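You operate a simulated robot arm through the tools that you are given. There is no shell and no other tool. Be economical: measure what you need, move in short steps, check, and stop when the job is done.

The job below is to be done with a simulated robot arm. You get a single attempt, and the scene is never put back.

JOB
Move the blue hose to outlet seven on the pump bench.
Fine: blue valve shut before bench clip five comes out; clip the hose in before you reopen the valve. Where these are worked on the way, their far stop is far enough and under half their travel is too little: blue valve.

The check looks at the end state, three seconds after you hand in, the way a careful person would. Anything else that was tipped, shoved, dropped, spilled or broken makes it a failure.

ROBOT AND FRAMES
A 7-joint arm with a two-finger parallel gripper, fixed in place. Base frame: the origin is at the foot of the arm, x ahead of it, y to its left, z up. Lengths are in mm, angles in degrees, forces in N, time in s.
With the tool pointing down near the work surface it reaches from about 240 to 680 mm from the base axis. Its first joint turns from -66.0 to 66.0 degrees. Payload 2.4 kg.
Tool frame: the origin (TCP) lies between the finger pads and is the grasp point; the fingertips stand 30 mm ahead of it; z points along the fingers, y is the line along which they close. The gripper opens to 94 mm. The fingers are 28 mm wide and 10 mm thick; the gripper's body (50 by 96 mm) begins 55 mm behind the TCP.
Orientation is that of the tool frame in the base frame, as [roll, pitch, yaw] about the fixed x, y, z axes, in that order (R = Rz(yaw) Ry(pitch) Rx(roll)). With the fingers straight down and closing along the base's y, the tool's x points along the base's -x, its y along +y and its z along -z.

CONTROLS
- The arm moves only by the tool step_arm. Its argument "motion" is a list of rows, each an object of numbers (a shift or turn left out is 0, a gripper value left out holds the last): "dx", "dy", "dz": the shift along the tool's x, y, z in units of 25 mm (1.0 is 25 mm); "wx", "wy", "wz": the turn, a rotation vector about the tool's x, y, z in units of 5 degrees (1.0 is 5 degrees); "grip": the finger opening in m, from 0 to 0.094. In form: [{"dx": .., "dy": .., "dz": .., "wx": .., "wy": .., "wz": .., "grip": ..}, ...]. A call has 1 to 8 rows; each row shifts and turns the commanded pose from where the row before left it, along the tool's axes as they then stand. A call with a number of a shift or a turn outside -1 to 1 is refused whole. Each row takes 0.2 s and may step no farther than 50 mm and 8.6 degrees from the row before; otherwise, or with a gripper value out of range, the whole call is refused. A pose out of reach is approached as far as the arm can. The call stops where the force on the tool passes 50 N (or 10 N more than at its start, if that is more) or the arm is blocked; 0.2 s more then pass. Each finger travels about 153 mm/s and halts on what it meets, pressing with about 34 N; the grip force reading is that of the motor and also rises with nothing between the fingers. The clock runs only during rows and for 0.2 s after the last one: add rows that do not move to give the fingers time. It gives the time, the measured TCP pose, the force on the tool (base axes), the opening and the grip force at its end, in the units of the frame above (readings bear some noise), with the torque about the TCP (base axes, N m) and any sound that the robot's microphone picked up, and new pictures: "pictures" is both (left out), scene, wrist or none.
- Cameras (640 x 400 px; columns grow to the right, rows downward): "scene" is fixed at [54.2, 493.9, 1443.6]; the picture's right is [-0.54, -0.84, 0.00], its down [-0.48, 0.31, -0.82] and it looks along [0.69, -0.45, -0.57] (base axes); focal length 338 px, centre (320, 200). "wrist" rides on the gripper at [76, 14, -103] in the tool frame; the picture's right is [-0.18, 0.98, 0.00], its down [-0.75, -0.14, -0.64] and it looks along [-0.63, -0.12, 0.77] (tool axes); focal length 243 px, centre (320, 200). There is no depth. A picture from a camera that has moved, and an enlarged one, comes with that camera's place and axes in the base frame and with its lens.
- inspect(camera, box): a new picture of the part [left, top, right, bottom] of that camera's present view, enlarged. It takes no simulated time.
- hand_in(): hands the job in; it is judged then, once.

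Go step by step. Nothing tells you positions but the pictures and the camera data: compare them with the known pose of the tool, close in by small moves and look again before you grip or let go. The budget is 120 turns and 200 pictures, counting those below and the enlarged ones. Unless the task says otherwise, let go and move clear before handing in, and close with one line.

The tools are called after ">>>" as name(argument=value, ...) on one line, values as JSON. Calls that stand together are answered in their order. step_arm: Moves the arm, as the interface text tells. Its arguments: {"type":"object","properties":{"motion":{"type":"array","items":{"type":"object","properties":{"dx":{"type":"number"},"dy":{"type":"number"},"dz":{"type":"number"},"wx":{"type":"number"},"wy":{"type":"number"},"wz":{"type":"number"},"grip":{"type":"number"}}}},"pictures":{"type":"string","enum":["both","scene","wrist","none"]}},"required":["motion"]} The other tools are called the same way: inspect (camera, box) takes an enlarged picture of a part of a camera's view; hand_in () hands the job in.

At the start:

```text
clock: 0.0
eef_pos: [222.7, 228.7, 1253.2]
tool_rot: [-180.0, 0.1, 180.0]
wrist_force: [-0.1, 0.4, -0.1]
ft_torque: [0.02, 0.03, 0.01]
gripper_width: 93.9
grasp_force: 0.1
```

scene: 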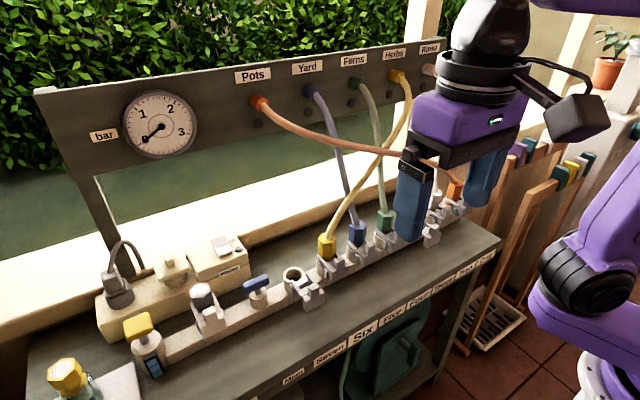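
wrist: 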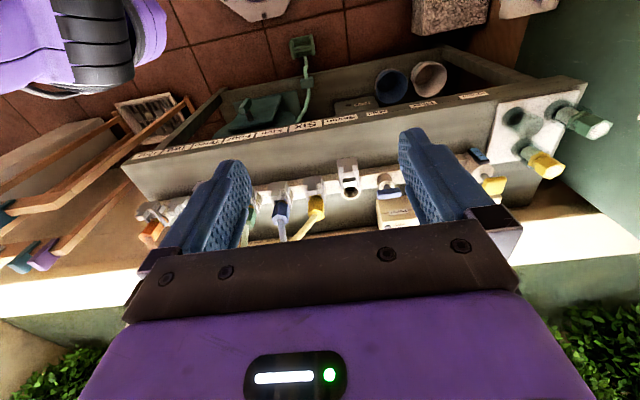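

I see a bench with a row of clips/outlets, coloured hoses and labels. I'll take enlarged views first to identify the blue hose, its valve, clip five and outlet seven.

>>> inspect(camera="scene", box=[260, 180, 480, 318])

>>> inspect(camera="scene", box=[40, 230, 340, 400])

>>> inspect(camera="scene", box=[260, 270, 500, 400])

>>> inspect(camera="wrist", box=[120, 80, 520, 260])

```text
2.90 times, centred on (370, 249) of scene
camera zoom: at [54.2, 493.9, 1443.6], right [-0.54, -0.84, 0.0], down [-0.48, 0.31, -0.82], along [0.69, -0.45, -0.57], focal length 979 px, centre (175, 58)
```

zoom: 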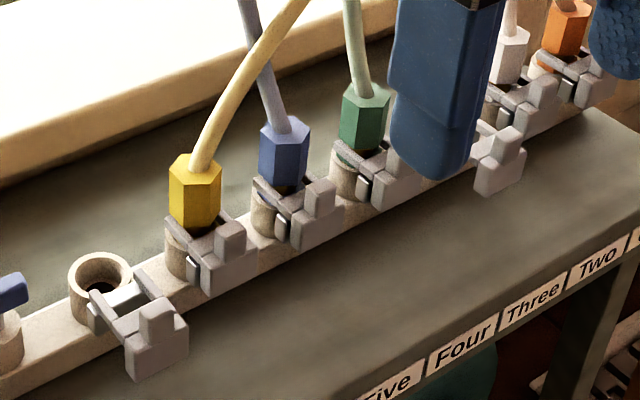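

```text
2.13 times, centred on (190, 315) of scene
camera zoom: at [54.2, 493.9, 1443.6], right [-0.54, -0.84, 0.0], down [-0.48, 0.31, -0.82], along [0.69, -0.45, -0.57], focal length 721 px, centre (597, -45)
```

zoom: 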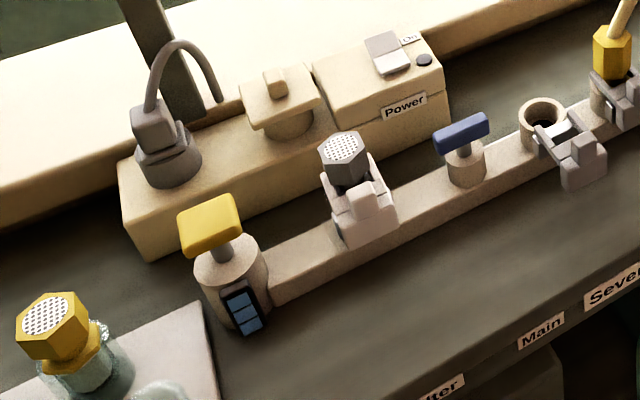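

```text
2.67 times, centred on (380, 335) of scene
camera zoom: at [54.2, 493.9, 1443.6], right [-0.54, -0.84, 0.0], down [-0.48, 0.31, -0.82], along [0.69, -0.45, -0.57], focal length 901 px, centre (160, -160)
```

zoom: 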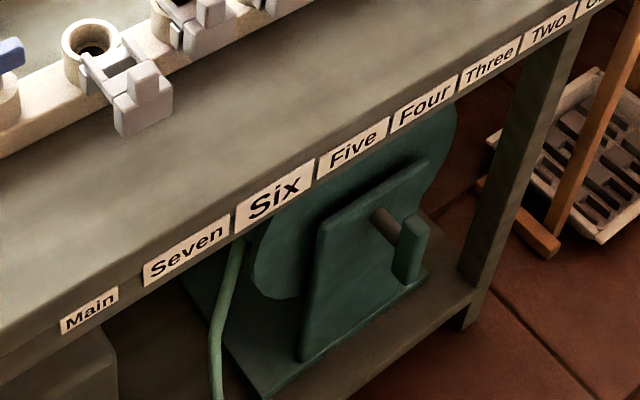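

```text
1.60 times, centred on (320, 170) of wrist
camera zoom: at [146.7, 241.9, 1355.4], right [0.18, 0.98, 0.0], down [0.75, -0.14, 0.64], along [0.63, -0.12, -0.77], focal length 388 px, centre (320, 248)
```

zoom: 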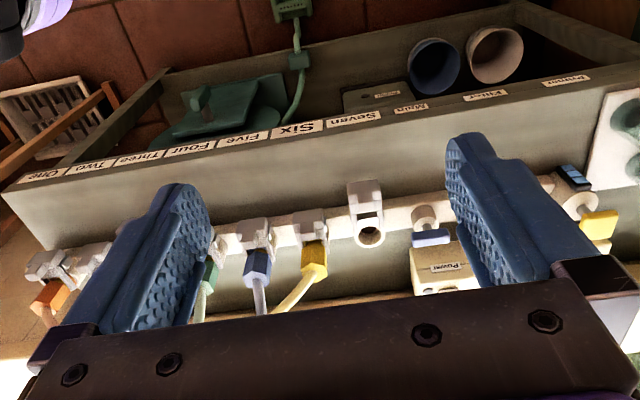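

The blue hose's plug is in outlet five (about y≈82). Outlet seven is the empty one with its clip pulled out (about [536, 248, 865]), and the blue valve handle is near [541, 338, 885]. I'll move in for a closer look.

>>> step_arm(motion=[{"dx": -0.6, "dy": 0, "dz": 1}, {"dx": -0.6, "dy": 0, "dz": 1}, {"dx": -0.6, "dy": 0, "dz": 1}, {"dx": -0.6, "dy": 0, "dz": 1}, {"dx": -0.6, "dy": 0, "dz": 1}, {"dx": -0.6, "dy": 0, "dz": 1}, {"dx": -0.6, "dy": 0, "dz": 1}])

```text
clock: 1.6
eef_pos: [329.7, 226.9, 1075.9]
tool_rot: [-180.0, 0.0, 179.9]
wrist_force: [0.4, 0.2, -0.1]
ft_torque: [0.03, 0.02, -0.04]
gripper_width: 93.9
grasp_force: 0.0
camera wrist: at [252.2, 240.3, 1178.5], right [0.18, 0.98, 0.0], down [0.75, -0.14, 0.64], along [0.63, -0.12, -0.77], focal length 243 px, centre (320, 200)
```

scene: 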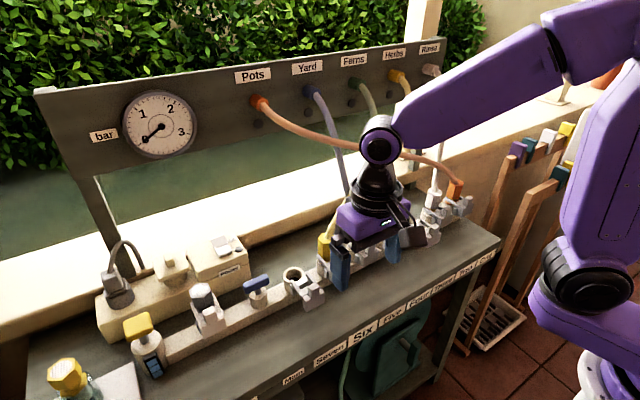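
wrist: 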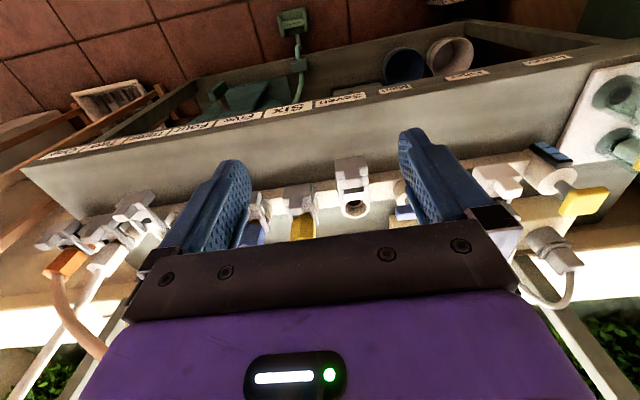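

The arm is now closer, so I'll enlarge the wrist view of the clips and valve.

>>> inspect(camera="wrist", box=[220, 140, 420, 260])

>>> inspect(camera="scene", box=[230, 60, 450, 200])

```text
3.20 times, centred on (320, 200) of wrist
camera zoom: at [252.2, 240.3, 1178.5], right [0.18, 0.98, 0.0], down [0.75, -0.14, 0.64], along [0.63, -0.12, -0.77], focal length 776 px, centre (320, 200)
```

zoom: 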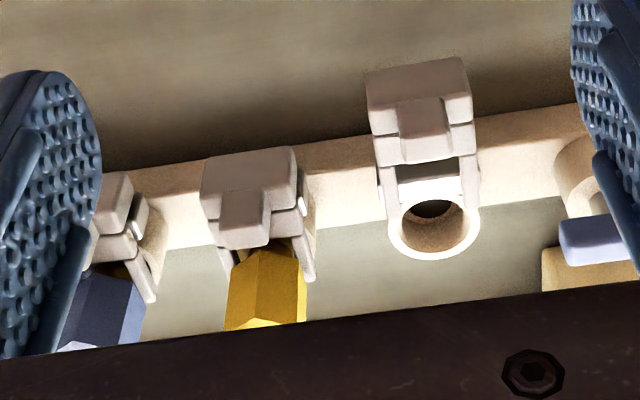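

```text
2.86 times, centred on (340, 130) of scene
camera zoom: at [54.2, 493.9, 1443.6], right [-0.54, -0.84, 0.0], down [-0.48, 0.31, -0.82], along [0.69, -0.45, -0.57], focal length 965 px, centre (263, 400)
```

zoom: 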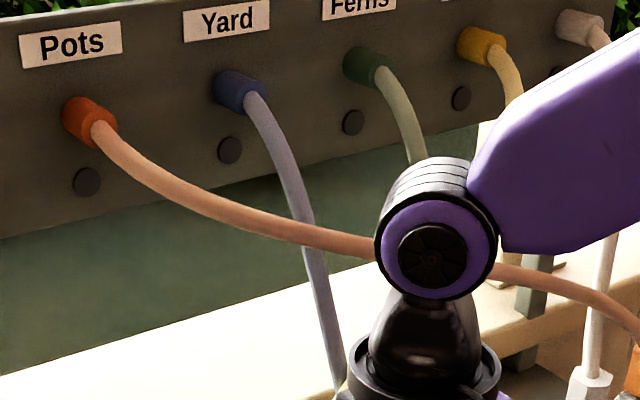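

The clips slide toward the robot and have a raised tab, and clip seven is already out. I'll move above the blue valve and look at its handle.

>>> step_arm(motion=[{"dx": -0.95, "dy": 0.74, "dz": 0.6}, {"dx": -0.95, "dy": 0.74, "dz": 0.6}, {"dx": -0.95, "dy": 0.74, "dz": 0.6}, {"dx": -0.95, "dy": 0.74, "dz": 0.6}, {"dx": -0.95, "dy": 0.74, "dz": 0.6}, {"dx": -0.95, "dy": 0.74, "dz": 0.6}])

```text
clock: 3.0
eef_pos: [472.4, 335.8, 985.4]
tool_rot: [-180.0, 0.0, 179.9]
wrist_force: [-0.5, 0.7, 1.1]
ft_torque: [-0.02, -0.01, -0.02]
gripper_width: 93.8
grasp_force: 0.1
camera wrist: at [395.0, 350.1, 1088.1], right [0.18, 0.98, 0.0], down [0.75, -0.14, 0.64], along [0.63, -0.12, -0.77], focal length 243 px, centre (320, 200)
```

scene: 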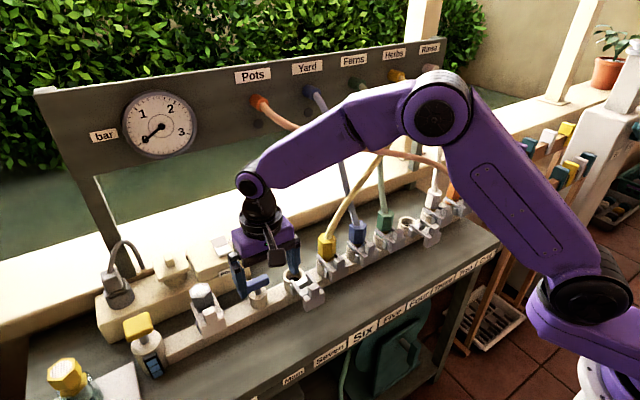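
wrist: 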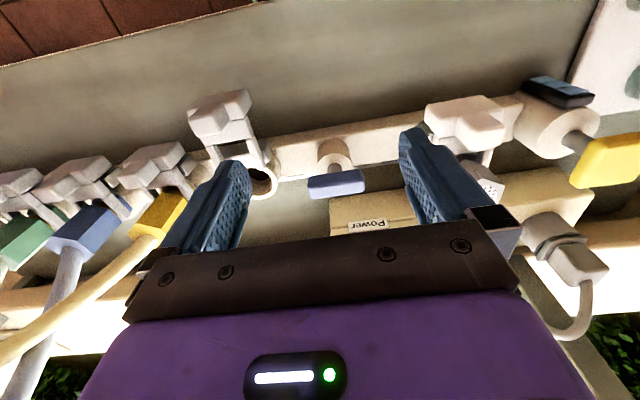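

The handle is centred near [541, 339, 885] and lies along y. I'll straddle its ends from above.

>>> step_arm(motion=[{"dx": -0.92, "dy": 0.05}, {"dx": -0.92, "dy": 0.05}, {"dx": -0.92, "dy": 0.03}, {"dz": 0.9}, {"dz": 0.9}, {"dz": 0.9}])

```text
clock: 4.4
eef_pos: [541.4, 341.5, 921.1]
tool_rot: [179.9, 0.0, -180.0]
wrist_force: [0.1, -0.6, -0.7]
ft_torque: [-0.01, -0.02, 0.0]
gripper_width: 94.2
grasp_force: 0.0
camera wrist: at [463.9, 355.0, 1023.5], right [0.18, 0.98, 0.0], down [0.75, -0.14, 0.64], along [0.63, -0.12, -0.77], focal length 243 px, centre (320, 200)
```

scene: 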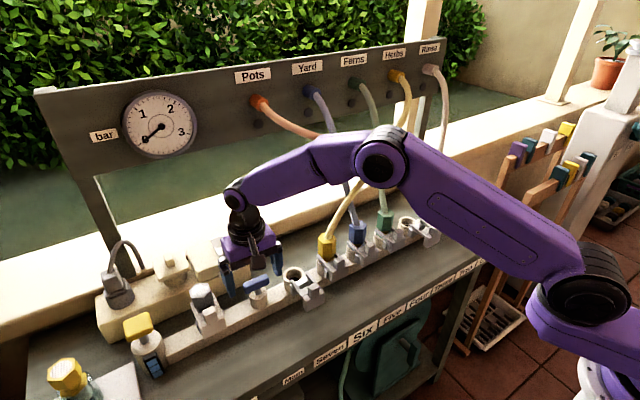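
wrist: 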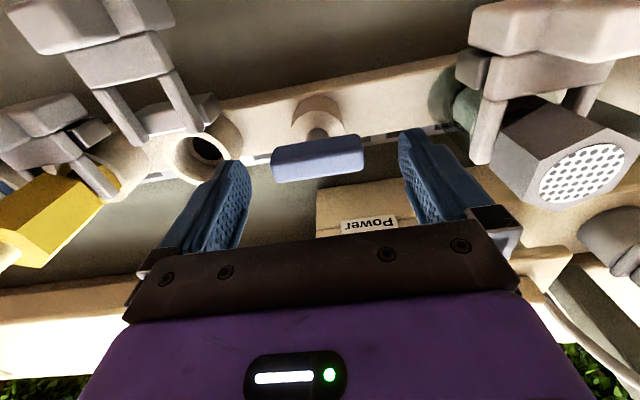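

Handle is centred at about [542, 338]. I'll lower onto it, then close.

>>> step_arm(motion=[{"dy": -0.14, "dz": 0.65}, {"dz": 0.65}, {}, {"grip": 0.03}, {}, {}])

```text
clock: 5.8
eef_pos: [540.8, 339.5, 887.5]
tool_rot: [-179.9, 0.0, -179.9]
wrist_force: [-7.2, 0.9, -0.7]
ft_torque: [-0.16, -0.09, -0.01]
gripper_width: 58.0
grasp_force: 44.6
camera wrist: at [463.9, 352.8, 989.9], right [0.18, 0.98, 0.0], down [0.76, -0.14, 0.64], along [0.63, -0.12, -0.77], focal length 243 px, centre (320, 200)
```

scene: 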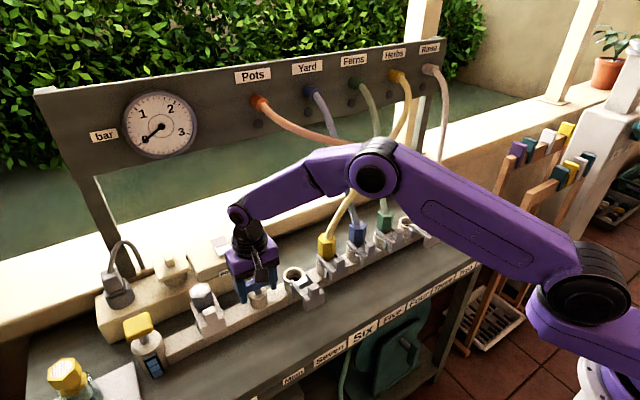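
wrist: 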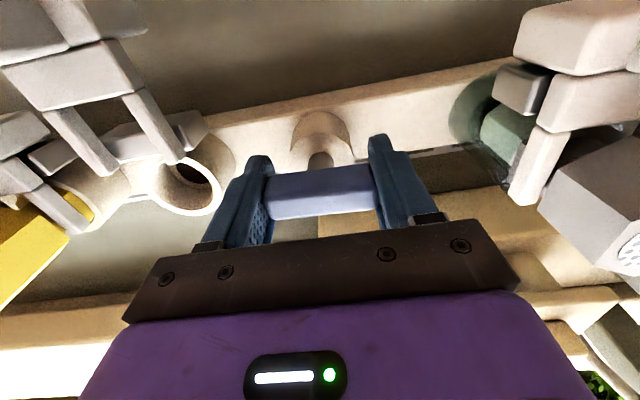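

The handle is gripped at its ends, opening 58 mm. I'll try turning clockwise from above, which is the usual closing direction, and watch the torque.

>>> step_arm(motion=[{"wz": 1}, {"wz": 1}, {"wz": 1}], pictures="wrist")

```text
clock: 6.6
eef_pos: [540.2, 338.8, 887.3]
tool_rot: [-180.0, -0.1, 164.8]
wrist_force: [-5.3, 1.0, -9.1]
ft_torque: [0.62, 0.67, 0.01]
gripper_width: 58.0
grasp_force: 44.6
camera wrist: at [470.0, 372.0, 989.8], right [0.43, 0.9, 0.0], down [0.69, -0.33, 0.64], along [0.58, -0.28, -0.77], focal length 243 px, centre (320, 200)
```

wrist: 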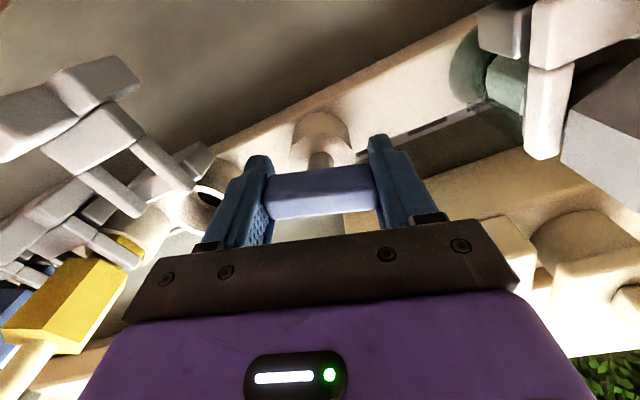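

The handle turns freely with the gripper. Continuing.

>>> step_arm(motion=[{"wz": 1}, {"wz": 1}, {"wz": 1}, {"wz": 1}, {"wz": 1}, {"wz": 1}], pictures="wrist")

```text
clock: 8.0
eef_pos: [539.8, 339.0, 887.4]
tool_rot: [-179.7, 0.0, 134.9]
wrist_force: [-14.3, -9.7, -11.9]
ft_torque: [1.44, -0.54, -0.01]
gripper_width: 58.0
grasp_force: 45.2
camera wrist: at [495.9, 402.3, 989.8], right [0.83, 0.56, 0.0], down [0.43, -0.63, 0.64], along [0.36, -0.53, -0.77], focal length 243 px, centre (320, 200)
```

wrist: 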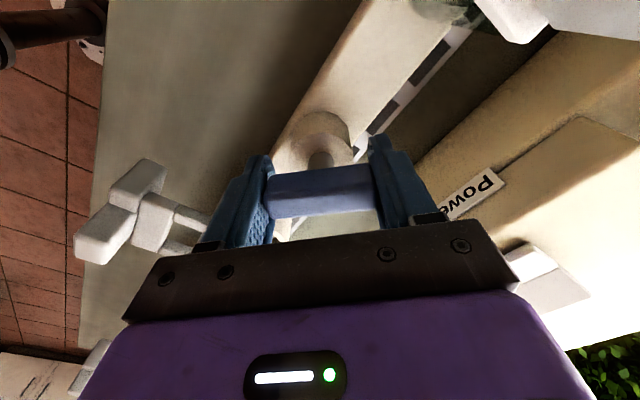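

Now 45° turned, with moderate forces. Continuing toward the stop.

>>> step_arm(motion=[{"wz": 1}, {"wz": 1}, {"wz": 1}, {"wz": 1}, {"wz": 1}, {"wz": 1}], pictures="wrist")

```text
clock: 9.4
eef_pos: [539.9, 338.6, 887.0]
tool_rot: [-179.8, 0.2, 104.9]
wrist_force: [-22.6, -12.8, -1.8]
ft_torque: [1.45, -0.87, 0.02]
gripper_width: 58.1
grasp_force: 45.1
camera wrist: at [533.0, 415.6, 989.8], right [1.0, 0.08, 0.0], down [0.06, -0.76, 0.64], along [0.05, -0.64, -0.77], focal length 243 px, centre (320, 200)
```

wrist: 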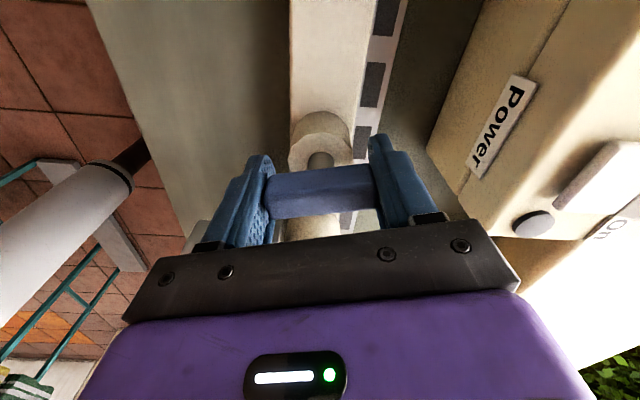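

75° turned. I'll ease off a little sideways and go on.

>>> step_arm(motion=[{"dy": -0.06, "dx": -0.015}, {"wz": 1}, {"wz": 1}, {"wz": 1}], pictures="wrist")

```text
clock: 10.4
eef_pos: [541.9, 339.5, 887.6]
tool_rot: [179.7, -0.3, 90.0]
wrist_force: [7.9, 9.4, -22.8]
ft_torque: [-0.42, -0.07, 0.11]
gripper_width: 57.3
grasp_force: 23.8
camera wrist: at [552.7, 415.1, 990.3], right [0.98, -0.18, 0.0], down [-0.14, -0.76, 0.64], along [-0.11, -0.63, -0.77], focal length 243 px, centre (320, 200)
```

wrist: 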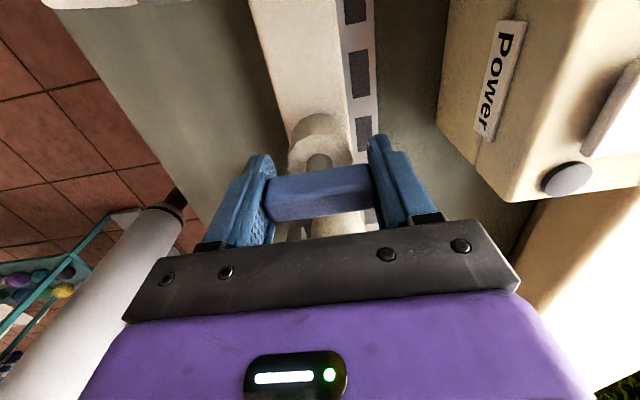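

It seems to be near the stop, since the bar is slightly skewed in the pads. One more small turn to confirm.

>>> step_arm(motion=[{"wz": 0.8}, {}], pictures="wrist")

>>> inspect(camera="scene", box=[200, 200, 320, 320])

```text
clock: 11.0
eef_pos: [539.8, 339.8, 886.7]
tool_rot: [179.7, 0.2, 87.1]
wrist_force: [15.0, 12.2, -25.5]
ft_torque: [-1.5, -0.51, 4.8]
gripper_width: 56.7
grasp_force: 23.9
camera wrist: at [556.6, 414.8, 990.0], right [0.97, -0.23, 0.0], down [-0.18, -0.74, 0.64], along [-0.15, -0.63, -0.77], focal length 243 px, centre (320, 200)
```

wrist: 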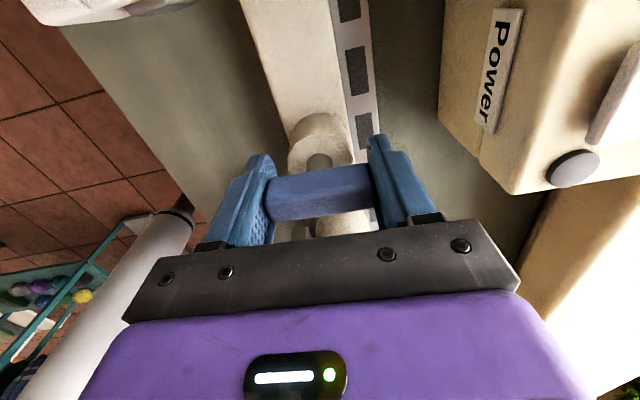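

```text
3.33 times, centred on (260, 260) of scene
camera zoom: at [55.0, 494.6, 1443.3], right [-0.54, -0.84, 0.0], down [-0.48, 0.31, -0.82], along [0.69, -0.45, -0.57], focal length 1126 px, centre (520, 0)
```

zoom: 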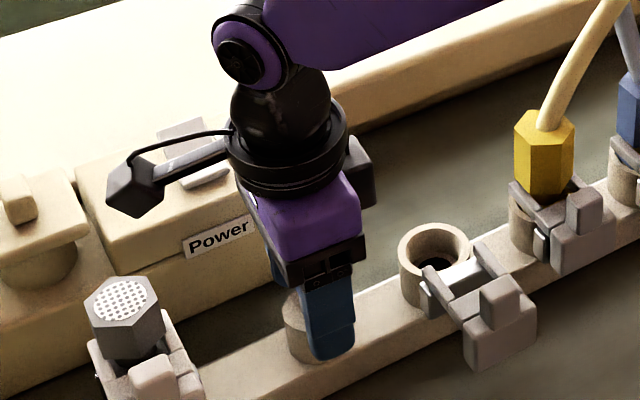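

A 4.8 N m torque shows the hard stop, so the valve is shut. I'll relax the twist, release and rise.

>>> step_arm(motion=[{"wz": -0.7}, {"grip": 0.08}, {}, {"dz": -0.9}, {"dz": -0.9}, {"dz": -0.9}, {"dz": -0.9}])

```text
clock: 12.6
eef_pos: [539.6, 337.6, 976.1]
tool_rot: [-179.8, 0.0, 89.5]
wrist_force: [-0.5, 0.6, -0.4]
ft_torque: [0.0, 0.0, -0.02]
gripper_width: 80.0
grasp_force: 0.0
camera wrist: at [553.7, 412.9, 1078.9], right [0.98, -0.19, 0.0], down [-0.15, -0.75, 0.64], along [-0.12, -0.63, -0.77], focal length 243 px, centre (320, 200)
```

scene: 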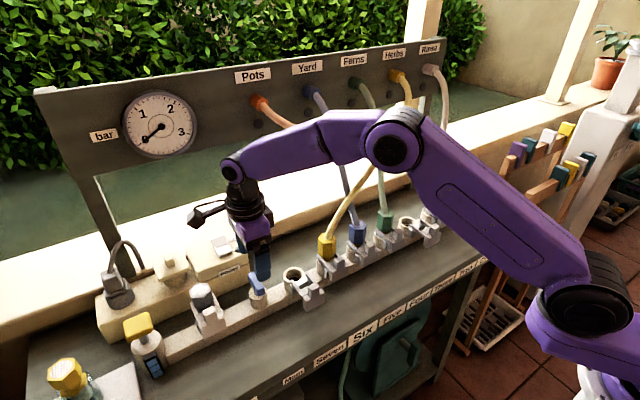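
wrist: 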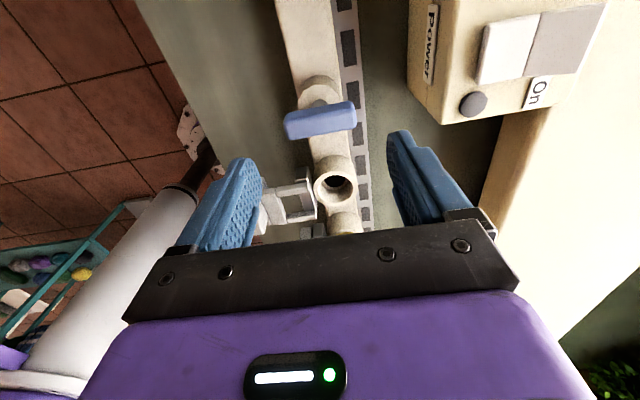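

The handle now stands perpendicular at its stop. I'll retreat, turn the tool back to yaw 180 and move over to the area of clip five.

>>> step_arm(motion=[{"dy": -0.75, "dz": -0.4, "dx": -0.6}, {"dy": -0.75, "dz": -0.4, "dx": -0.6}, {"dy": -0.75, "dz": -0.4, "dx": -0.6}, {"dy": -0.75, "dz": -0.4, "dx": -0.6}, {"dy": -0.75, "dz": -0.4, "dx": -0.6}, {"dy": -0.75, "dz": -0.4, "dx": -0.6}, {"dy": -0.75, "dz": -0.4, "dx": -0.6}, {"dy": -0.75, "dz": -0.4, "dx": -0.6}], pictures="wrist")

>>> step_arm(motion=[{"wz": -1}, {"wz": -1}, {"wz": -1}, {"wz": -1}, {"wz": -1}, {"wz": -1}, {"wz": -1}, {"wz": -1}], pictures="none")

>>> step_arm(motion=[{"wz": -1}, {"wz": -1}, {"wz": -1}, {"wz": -1}, {"wz": -1}, {"wz": -1}, {"wz": -1}, {"wz": -1}], pictures="none")

>>> step_arm(motion=[{"wz": -1}, {"wz": -1}, {"dy": -1}, {"dy": -1}, {"dy": -1}, {"dy": -1}])

```text
clock: 14.4
eef_pos: [385.0, 219.8, 1058.0]
tool_rot: [179.9, 0.0, 89.5]
wrist_force: [-0.8, 0.0, -1.1]
ft_torque: [-0.01, 0.01, -0.02]
gripper_width: 80.1
grasp_force: 0.1
camera wrist: at [398.7, 295.1, 1160.3], right [0.98, -0.19, 0.0], down [-0.15, -0.75, 0.64], along [-0.12, -0.63, -0.77], focal length 243 px, centre (320, 200)
```

wrist: 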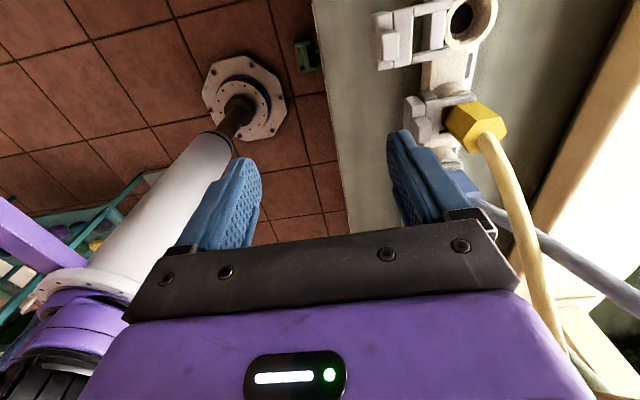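

```text
clock: 16.2
eef_pos: [387.6, 219.4, 1057.6]
tool_rot: [180.0, -0.1, 129.6]
wrist_force: [0.6, 0.0, -0.6]
ft_torque: [0.04, 0.02, -0.01]
gripper_width: 79.9
grasp_force: 0.0
```

```text
clock: 18.0
eef_pos: [387.6, 220.3, 1059.3]
tool_rot: [180.0, 0.0, 169.6]
wrist_force: [0.0, -0.1, 0.2]
ft_torque: [0.03, 0.0, -0.01]
gripper_width: 79.8
grasp_force: 0.0
```

```text
clock: 19.4
eef_pos: [386.4, 122.3, 1059.2]
tool_rot: [-179.9, 0.0, 179.4]
wrist_force: [-0.4, -0.2, -0.2]
ft_torque: [-0.03, 0.01, 0.02]
gripper_width: 80.0
grasp_force: 0.0
camera wrist: at [309.8, 135.9, 1160.3], right [0.19, 0.98, 0.0], down [0.75, -0.15, 0.64], along [0.63, -0.12, -0.77], focal length 243 px, centre (320, 200)
```

scene: 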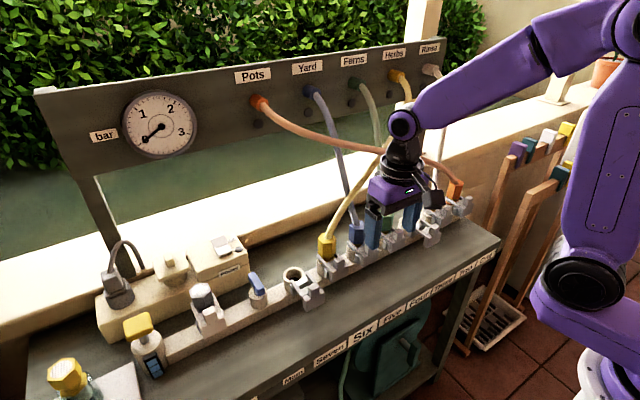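
wrist: 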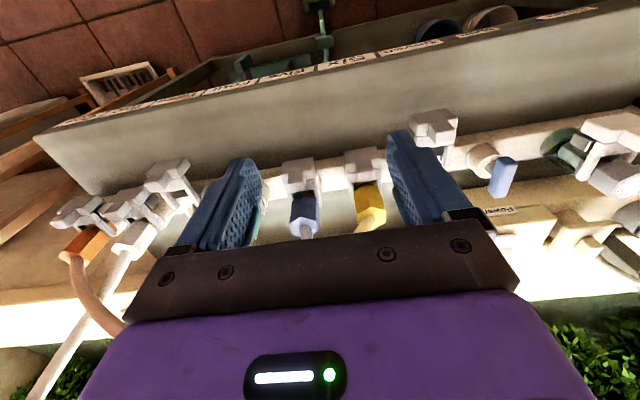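

Now facing five. I'll enlarge the wrist view of clips five and six.

>>> inspect(camera="wrist", box=[250, 140, 410, 240])

>>> inspect(camera="scene", box=[300, 130, 460, 270])

```text
4.00 times, centred on (330, 190) of wrist
camera zoom: at [309.8, 135.9, 1160.3], right [0.19, 0.98, 0.0], down [0.75, -0.15, 0.64], along [0.63, -0.12, -0.77], focal length 970 px, centre (280, 240)
```

zoom: 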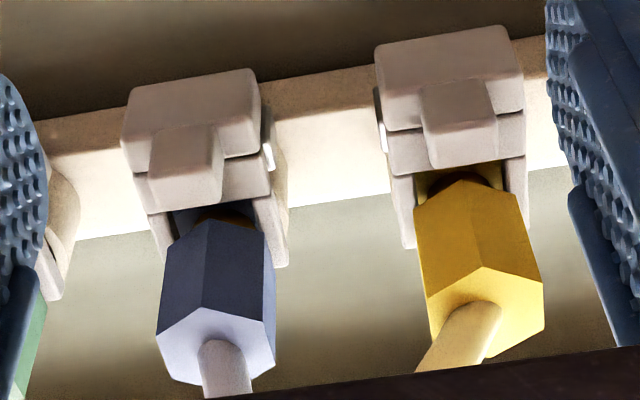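

```text
2.86 times, centred on (380, 200) of scene
camera zoom: at [54.2, 494.0, 1443.6], right [-0.54, -0.84, 0.0], down [-0.48, 0.31, -0.82], along [0.69, -0.45, -0.57], focal length 965 px, centre (149, 200)
```

zoom: 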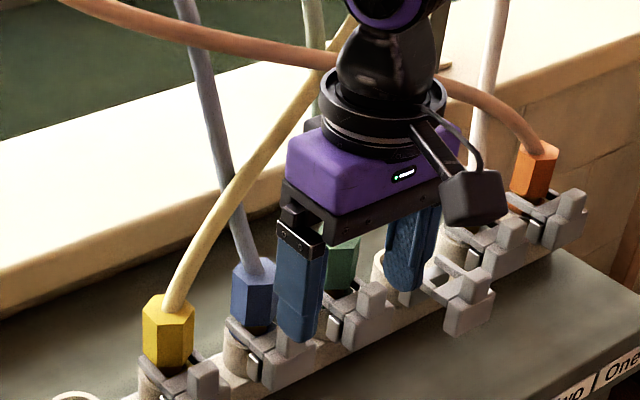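

Tab five is at about [493, 68, 890] and the blue plug's axis is near [536, 70] with its top near z 938. I'll approach with the tool tilted 30° so the gripper stays clear of the hoses.

>>> step_arm(motion=[{"dx": -0.64, "dy": -0.54, "dz": 0.7}, {"dx": -0.64, "dy": -0.54, "dz": 0.7}, {"dx": -0.64, "dy": -0.54, "dz": 0.7}, {"dx": -0.64, "dy": -0.54, "dz": 0.7}], pictures="none")

>>> step_arm(motion=[{"wy": -1, "grip": 0.05}, {"wy": -1}, {"wy": -1}, {"wy": -1}, {"wy": -1}, {"wy": -1}])

```text
clock: 20.4
eef_pos: [448.7, 65.4, 988.6]
tool_rot: [180.0, 0.0, 179.6]
wrist_force: [1.1, 0.3, 0.1]
ft_torque: [-0.04, -0.02, 0.01]
gripper_width: 80.0
grasp_force: 0.1
```

```text
clock: 21.8
eef_pos: [450.7, 68.0, 988.1]
tool_rot: [179.9, 30.1, 179.8]
wrist_force: [-0.3, 0.5, -0.4]
ft_torque: [-0.05, -0.02, 0.0]
gripper_width: 49.9
grasp_force: 0.0
camera wrist: at [332.4, 80.8, 1038.4], right [0.16, 0.98, 0.09], down [0.33, -0.14, 0.93], along [0.93, -0.12, -0.35], focal length 243 px, centre (320, 200)
```

scene: 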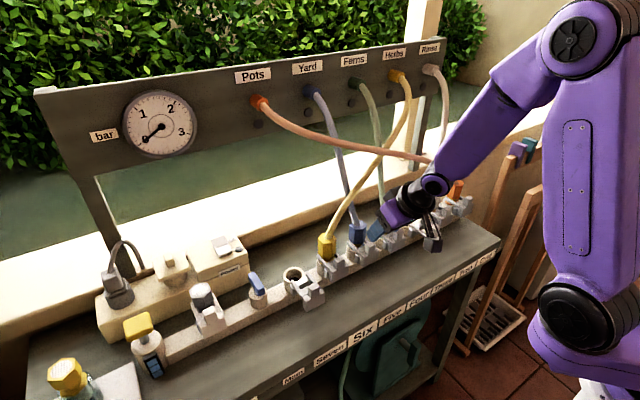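
wrist: 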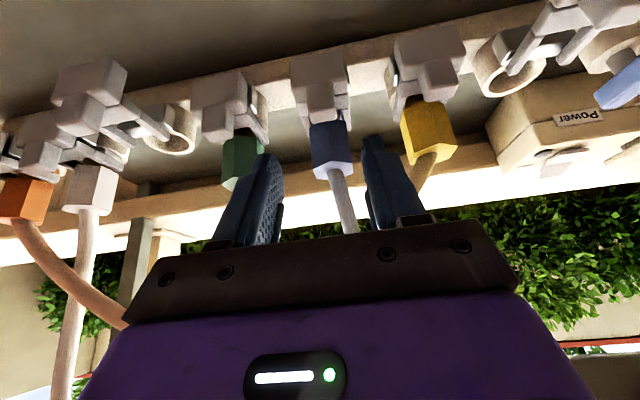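

>>> inspect(camera="wrist", box=[260, 40, 400, 130])

>>> inspect(camera="scene", box=[320, 190, 440, 280])

```text
4.44 times, centred on (330, 85) of wrist
camera zoom: at [332.4, 80.8, 1038.4], right [0.16, 0.98, 0.09], down [0.33, -0.14, 0.93], along [0.93, -0.12, -0.35], focal length 1078 px, centre (276, 711)
```

zoom: 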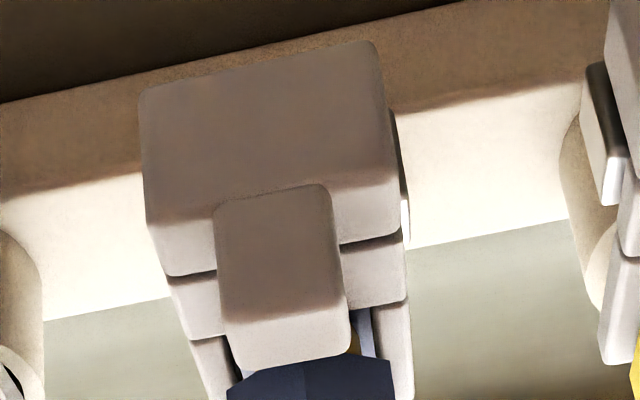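

```text
4.44 times, centred on (380, 235) of scene
camera zoom: at [54.1, 494.1, 1443.5], right [-0.54, -0.84, 0.0], down [-0.48, 0.31, -0.82], along [0.69, -0.45, -0.57], focal length 1501 px, centre (53, 44)
```

zoom: 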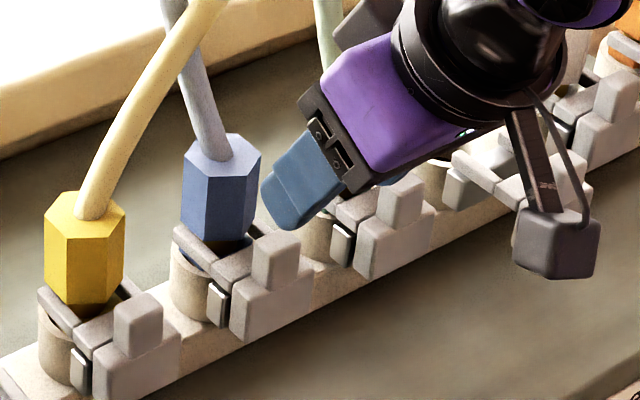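

The tab is 22 mm wide, with its top near z 904, shoulder near z 878 and centre about [494, 69]. I'll bring the open fingers down either side of it.

>>> step_arm(motion=[{"dx": 0.32, "dy": 0.05}, {"dz": 0.8}, {"dz": 0.8}, {"dz": 0.8}, {"dz": 0.6}, {}])

>>> inspect(camera="wrist", box=[200, 60, 440, 240])

>>> inspect(camera="scene", box=[320, 190, 440, 280])

```text
clock: 23.2
eef_pos: [482.4, 65.2, 919.7]
tool_rot: [-179.9, 29.9, 179.5]
wrist_force: [-0.2, 0.0, 1.3]
ft_torque: [0.04, -0.01, 0.02]
gripper_width: 50.2
grasp_force: 0.0
camera wrist: at [363.8, 79.7, 969.3], right [0.17, 0.98, 0.09], down [0.33, -0.14, 0.93], along [0.93, -0.13, -0.35], focal length 243 px, centre (320, 200)
```

scene: 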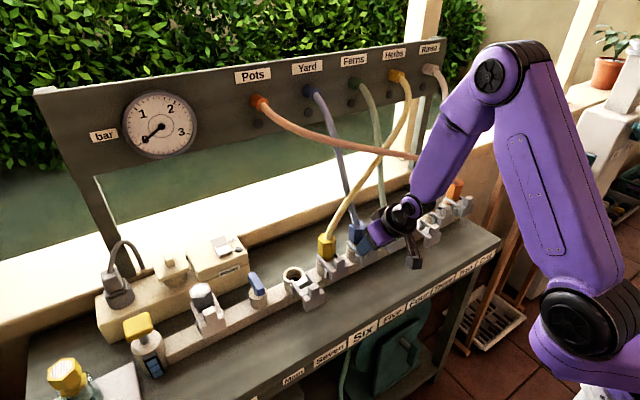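
wrist: 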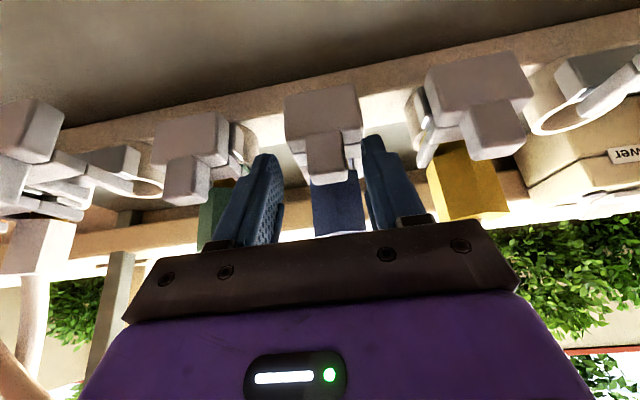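

```text
2.22 times, centred on (320, 150) of wrist
camera zoom: at [363.8, 79.7, 969.3], right [0.17, 0.98, 0.09], down [0.33, -0.14, 0.93], along [0.93, -0.13, -0.35], focal length 539 px, centre (320, 311)
```

zoom: 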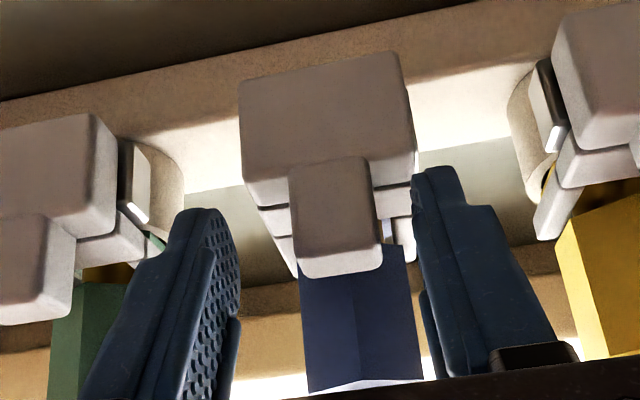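

```text
4.44 times, centred on (380, 235) of scene
camera zoom: at [54.1, 493.9, 1443.6], right [-0.54, -0.84, 0.0], down [-0.48, 0.31, -0.82], along [0.69, -0.45, -0.57], focal length 1501 px, centre (53, 44)
```

zoom: 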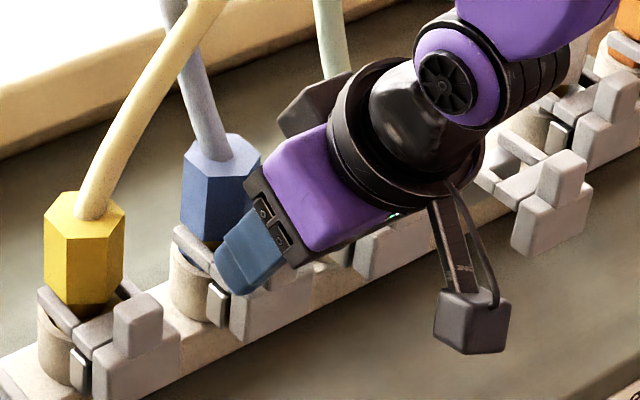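

The fingers straddle the tab well. I'll nudge 2.5 mm left and slightly deeper, then close.

>>> step_arm(motion=[{"dy": 0.1, "dz": 0.15}, {"grip": 0.01}, {}, {}], pictures="wrist")

```text
clock: 24.2
eef_pos: [486.1, 69.1, 919.1]
tool_rot: [180.0, 30.6, 179.8]
wrist_force: [1.3, 14.1, 38.8]
ft_torque: [0.27, -0.19, 0.28]
gripper_width: 23.5
grasp_force: 11.6
camera wrist: at [366.8, 83.2, 967.7], right [0.16, 0.98, 0.09], down [0.32, -0.14, 0.94], along [0.93, -0.12, -0.34], focal length 243 px, centre (320, 200)
```

wrist: 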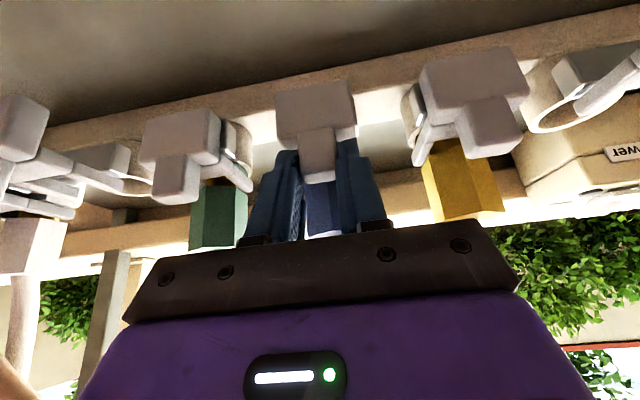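

The fingers closed on the tab at 23.5 mm, but the tips press down on the shoulder with 39 N. I'll back off slightly and let the grip firm up.

>>> step_arm(motion=[{"dz": -0.15, "grip": 0.0}, {}, {}], pictures="none")

```text
clock: 25.0
eef_pos: [481.1, 70.5, 919.3]
tool_rot: [-180.0, 30.0, 179.7]
wrist_force: [0.0, 22.5, 6.7]
ft_torque: [0.51, -1.42, 0.25]
gripper_width: 21.7
grasp_force: 44.7
```

Grip is firm on the 22 mm tab. Now I'll pull straight back toward the robot in small steps.

>>> step_arm(motion=[{"dy": 0.06}, {"dx": 0.17, "dz": -0.1}, {"dx": 0.17, "dz": -0.1}, {"dx": 0.17, "dz": -0.1}, {}])

```text
clock: 26.2
eef_pos: [464.9, 69.2, 918.9]
tool_rot: [-180.0, 29.7, 179.4]
wrist_force: [-0.7, 8.4, -7.5]
ft_torque: [0.09, -0.02, 0.38]
gripper_width: 21.5
grasp_force: 44.6
camera wrist: at [346.6, 84.7, 969.9], right [0.17, 0.98, 0.09], down [0.33, -0.14, 0.93], along [0.93, -0.13, -0.35], focal length 243 px, centre (320, 200)
```

scene: 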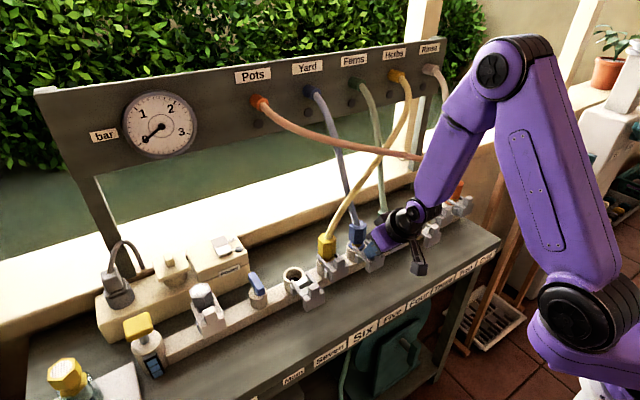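
wrist: 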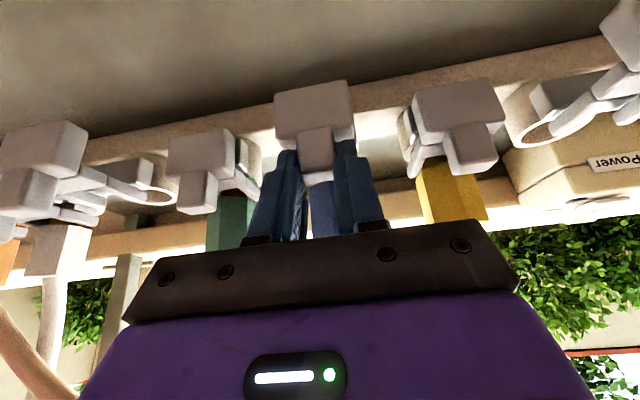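

The clip slides out with the gripper. Continuing to pull.

>>> step_arm(motion=[{"dx": 0.17, "dz": -0.1}, {"dx": 0.17, "dz": -0.1}, {"dx": 0.17, "dz": -0.1}, {"dx": 0.17, "dz": -0.1}, {}], pictures="wrist")

>>> inspect(camera="scene", box=[280, 190, 440, 310])

```text
clock: 27.4
eef_pos: [448.9, 70.5, 920.8]
tool_rot: [180.0, 30.1, 179.6]
wrist_force: [18.2, 13.1, -27.9]
ft_torque: [0.24, -0.28, 0.21]
gripper_width: 21.4
grasp_force: 45.1
camera wrist: at [330.2, 84.4, 970.3], right [0.17, 0.98, 0.09], down [0.33, -0.14, 0.93], along [0.93, -0.13, -0.34], focal length 243 px, centre (320, 200)
```

wrist: 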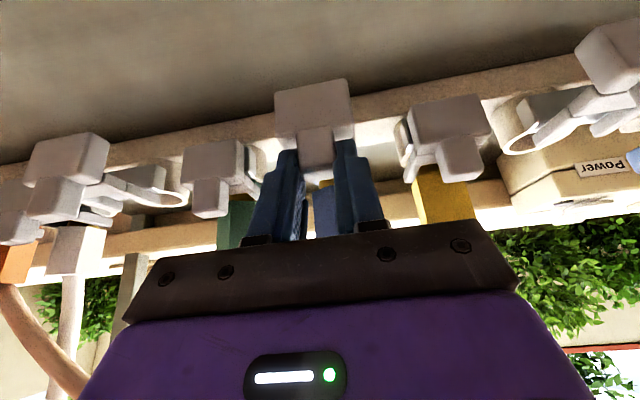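

```text
3.33 times, centred on (360, 250) of scene
camera zoom: at [55.1, 494.4, 1443.4], right [-0.54, -0.84, 0.0], down [-0.48, 0.31, -0.82], along [0.69, -0.45, -0.57], focal length 1126 px, centre (187, 33)
```

zoom: 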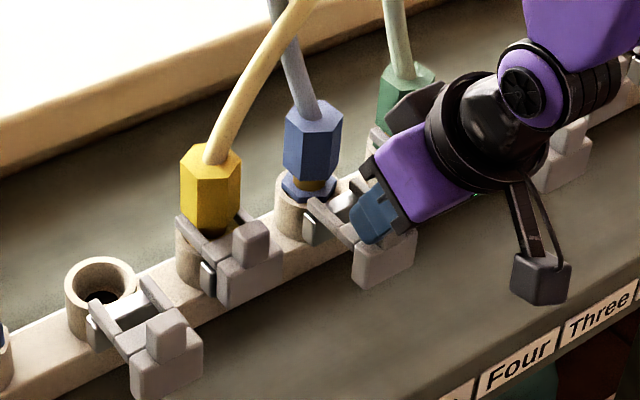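

The clip looks nearly out, with rising pull force suggesting a stop. One more small pull to check.

>>> step_arm(motion=[{"dx": 0.1, "dz": -0.06}, {"dx": 0.1, "dz": -0.06}, {}], pictures="none")

>>> inspect(camera="scene", box=[280, 190, 440, 310])

```text
clock: 28.2
eef_pos: [444.9, 70.3, 921.4]
tool_rot: [180.0, 30.7, 179.7]
wrist_force: [30.2, 16.9, -5.3]
ft_torque: [0.33, 0.05, 0.23]
gripper_width: 21.5
grasp_force: 44.6
```

```text
3.33 times, centred on (360, 250) of scene
camera zoom: at [55.0, 494.4, 1443.4], right [-0.54, -0.84, 0.0], down [-0.48, 0.31, -0.82], along [0.69, -0.45, -0.57], focal length 1126 px, centre (187, 33)
```

zoom: 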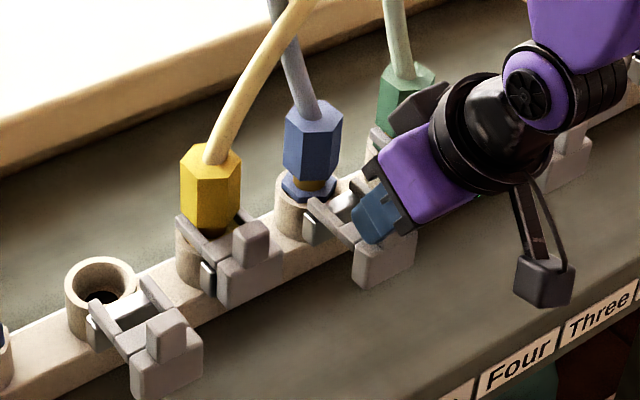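

The clip is at its outer stop, the same position as clip seven. I'll release it, back away along the tool axis and tilt to 45° for the plug.

>>> step_arm(motion=[{"dx": -0.15, "dz": 0.08}, {"grip": 0.06}, {}, {"dz": -0.9}, {"dz": -0.9}, {"dz": -0.9}, {"wy": -1}, {"wy": -1}], pictures="none")

>>> step_arm(motion=[{"wy": -1}, {}])

>>> inspect(camera="wrist", box=[220, 20, 420, 240])

>>> inspect(camera="scene", box=[280, 190, 440, 310])

```text
clock: 30.0
eef_pos: [411.4, 69.3, 978.6]
tool_rot: [-180.0, 39.9, 179.5]
wrist_force: [-0.4, 0.6, -0.3]
ft_torque: [0.02, 0.02, 0.02]
gripper_width: 59.9
grasp_force: 0.0
```

```text
clock: 30.6
eef_pos: [411.2, 71.0, 977.5]
tool_rot: [180.0, 45.1, 179.5]
wrist_force: [-0.4, -0.3, -0.5]
ft_torque: [0.0, -0.01, 0.03]
gripper_width: 60.0
grasp_force: 0.1
camera wrist: at [283.3, 84.2, 996.3], right [0.14, 0.98, 0.13], down [0.08, -0.14, 0.99], along [0.99, -0.13, -0.1], focal length 243 px, centre (320, 200)
```

scene: 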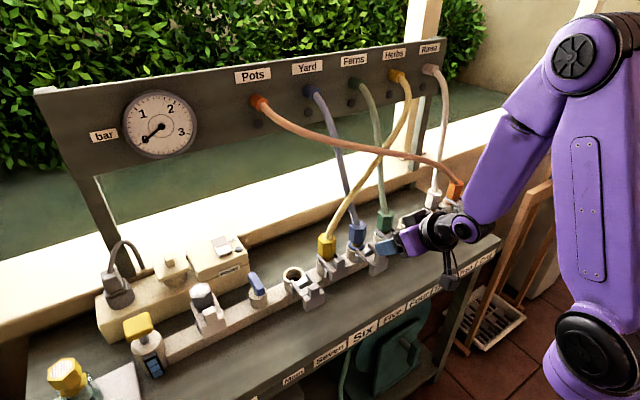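
wrist: 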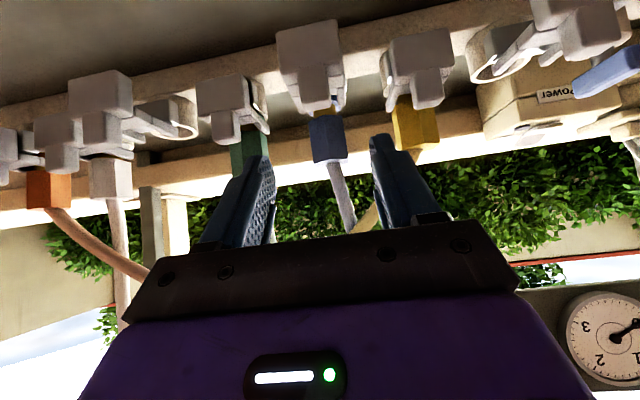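

```text
1.82 times, centred on (320, 130) of wrist
camera zoom: at [283.3, 84.2, 996.3], right [0.14, 0.98, 0.13], down [0.08, -0.14, 0.99], along [0.99, -0.13, -0.1], focal length 441 px, centre (320, 327)
```

zoom: 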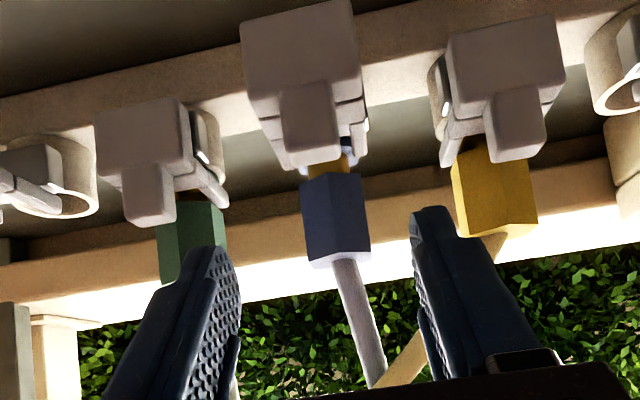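

```text
3.33 times, centred on (360, 250) of scene
camera zoom: at [54.2, 493.9, 1443.6], right [-0.54, -0.84, 0.0], down [-0.48, 0.31, -0.82], along [0.69, -0.45, -0.57], focal length 1126 px, centre (187, 33)
```

zoom: 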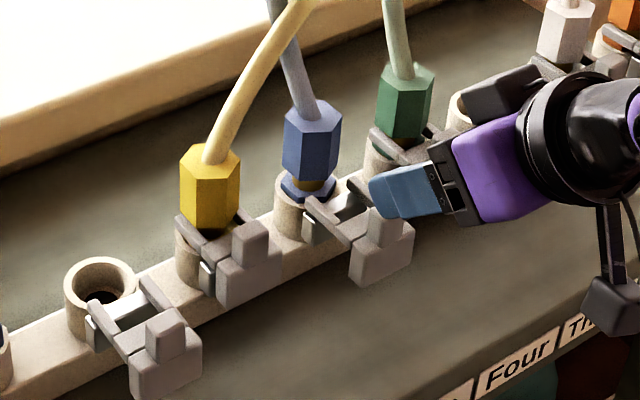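

Clip five is fully out. The blue hex body spans about z 890–938 around [537, 68.5]. I'll set the tilt to 40° and approach along the tool axis, open 60 mm.

>>> step_arm(motion=[{"wy": 1}, {"dx": -0.74, "dz": 0.86, "dy": -0.03}, {"dx": -0.74, "dz": 0.86, "dy": -0.03}, {"dx": -0.74, "dz": 0.86}, {}])

>>> inspect(camera="wrist", box=[220, 60, 420, 240])

>>> inspect(camera="scene", box=[300, 170, 440, 290])

```text
clock: 31.8
eef_pos: [495.9, 67.6, 965.6]
tool_rot: [-180.0, 40.0, 179.6]
wrist_force: [-0.6, -0.2, -0.8]
ft_torque: [-0.05, 0.01, -0.01]
gripper_width: 60.1
grasp_force: 0.1
camera wrist: at [370.0, 81.0, 994.6], right [0.15, 0.98, 0.12], down [0.16, -0.14, 0.98], along [0.98, -0.13, -0.18], focal length 243 px, centre (320, 200)
```

scene: 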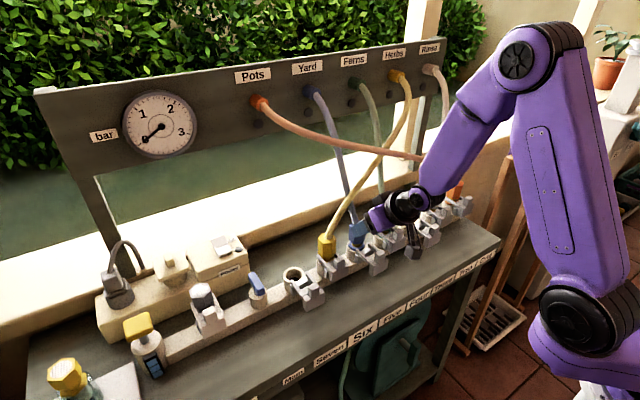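
wrist: 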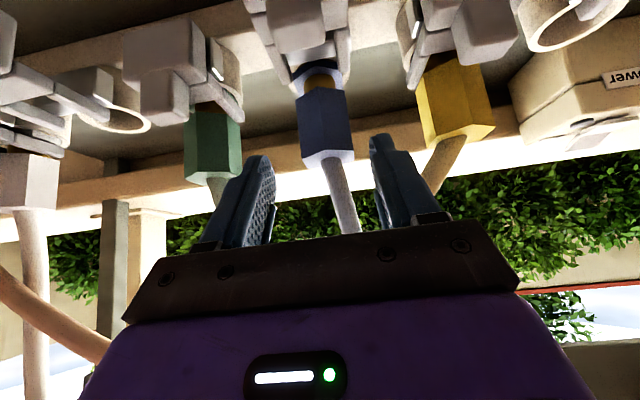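

```text
2.22 times, centred on (320, 150) of wrist
camera zoom: at [370.0, 81.0, 994.6], right [0.15, 0.98, 0.12], down [0.16, -0.14, 0.98], along [0.98, -0.13, -0.18], focal length 539 px, centre (320, 311)
```

zoom: 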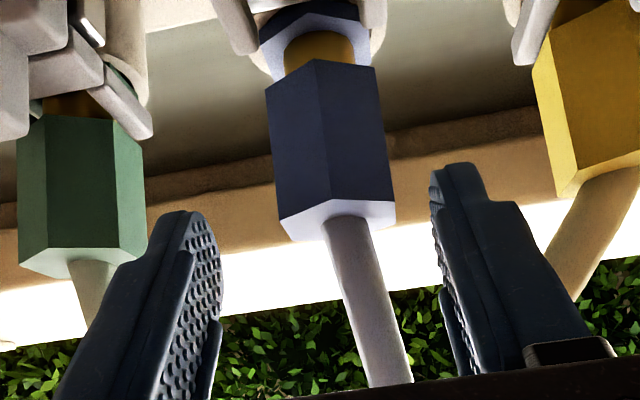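

```text
3.33 times, centred on (370, 230) of scene
camera zoom: at [54.2, 493.9, 1443.6], right [-0.54, -0.84, 0.0], down [-0.48, 0.31, -0.82], along [0.69, -0.45, -0.57], focal length 1126 px, centre (153, 100)
```

zoom: 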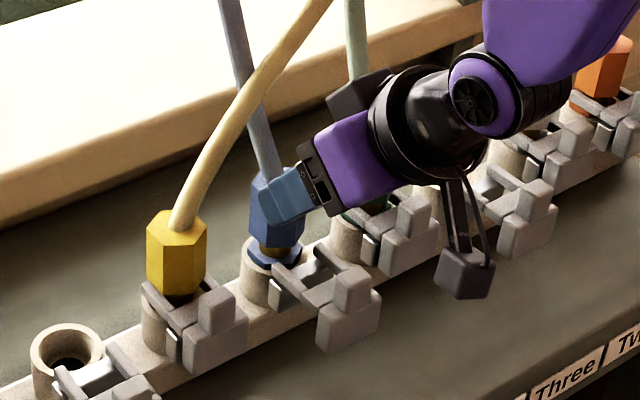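

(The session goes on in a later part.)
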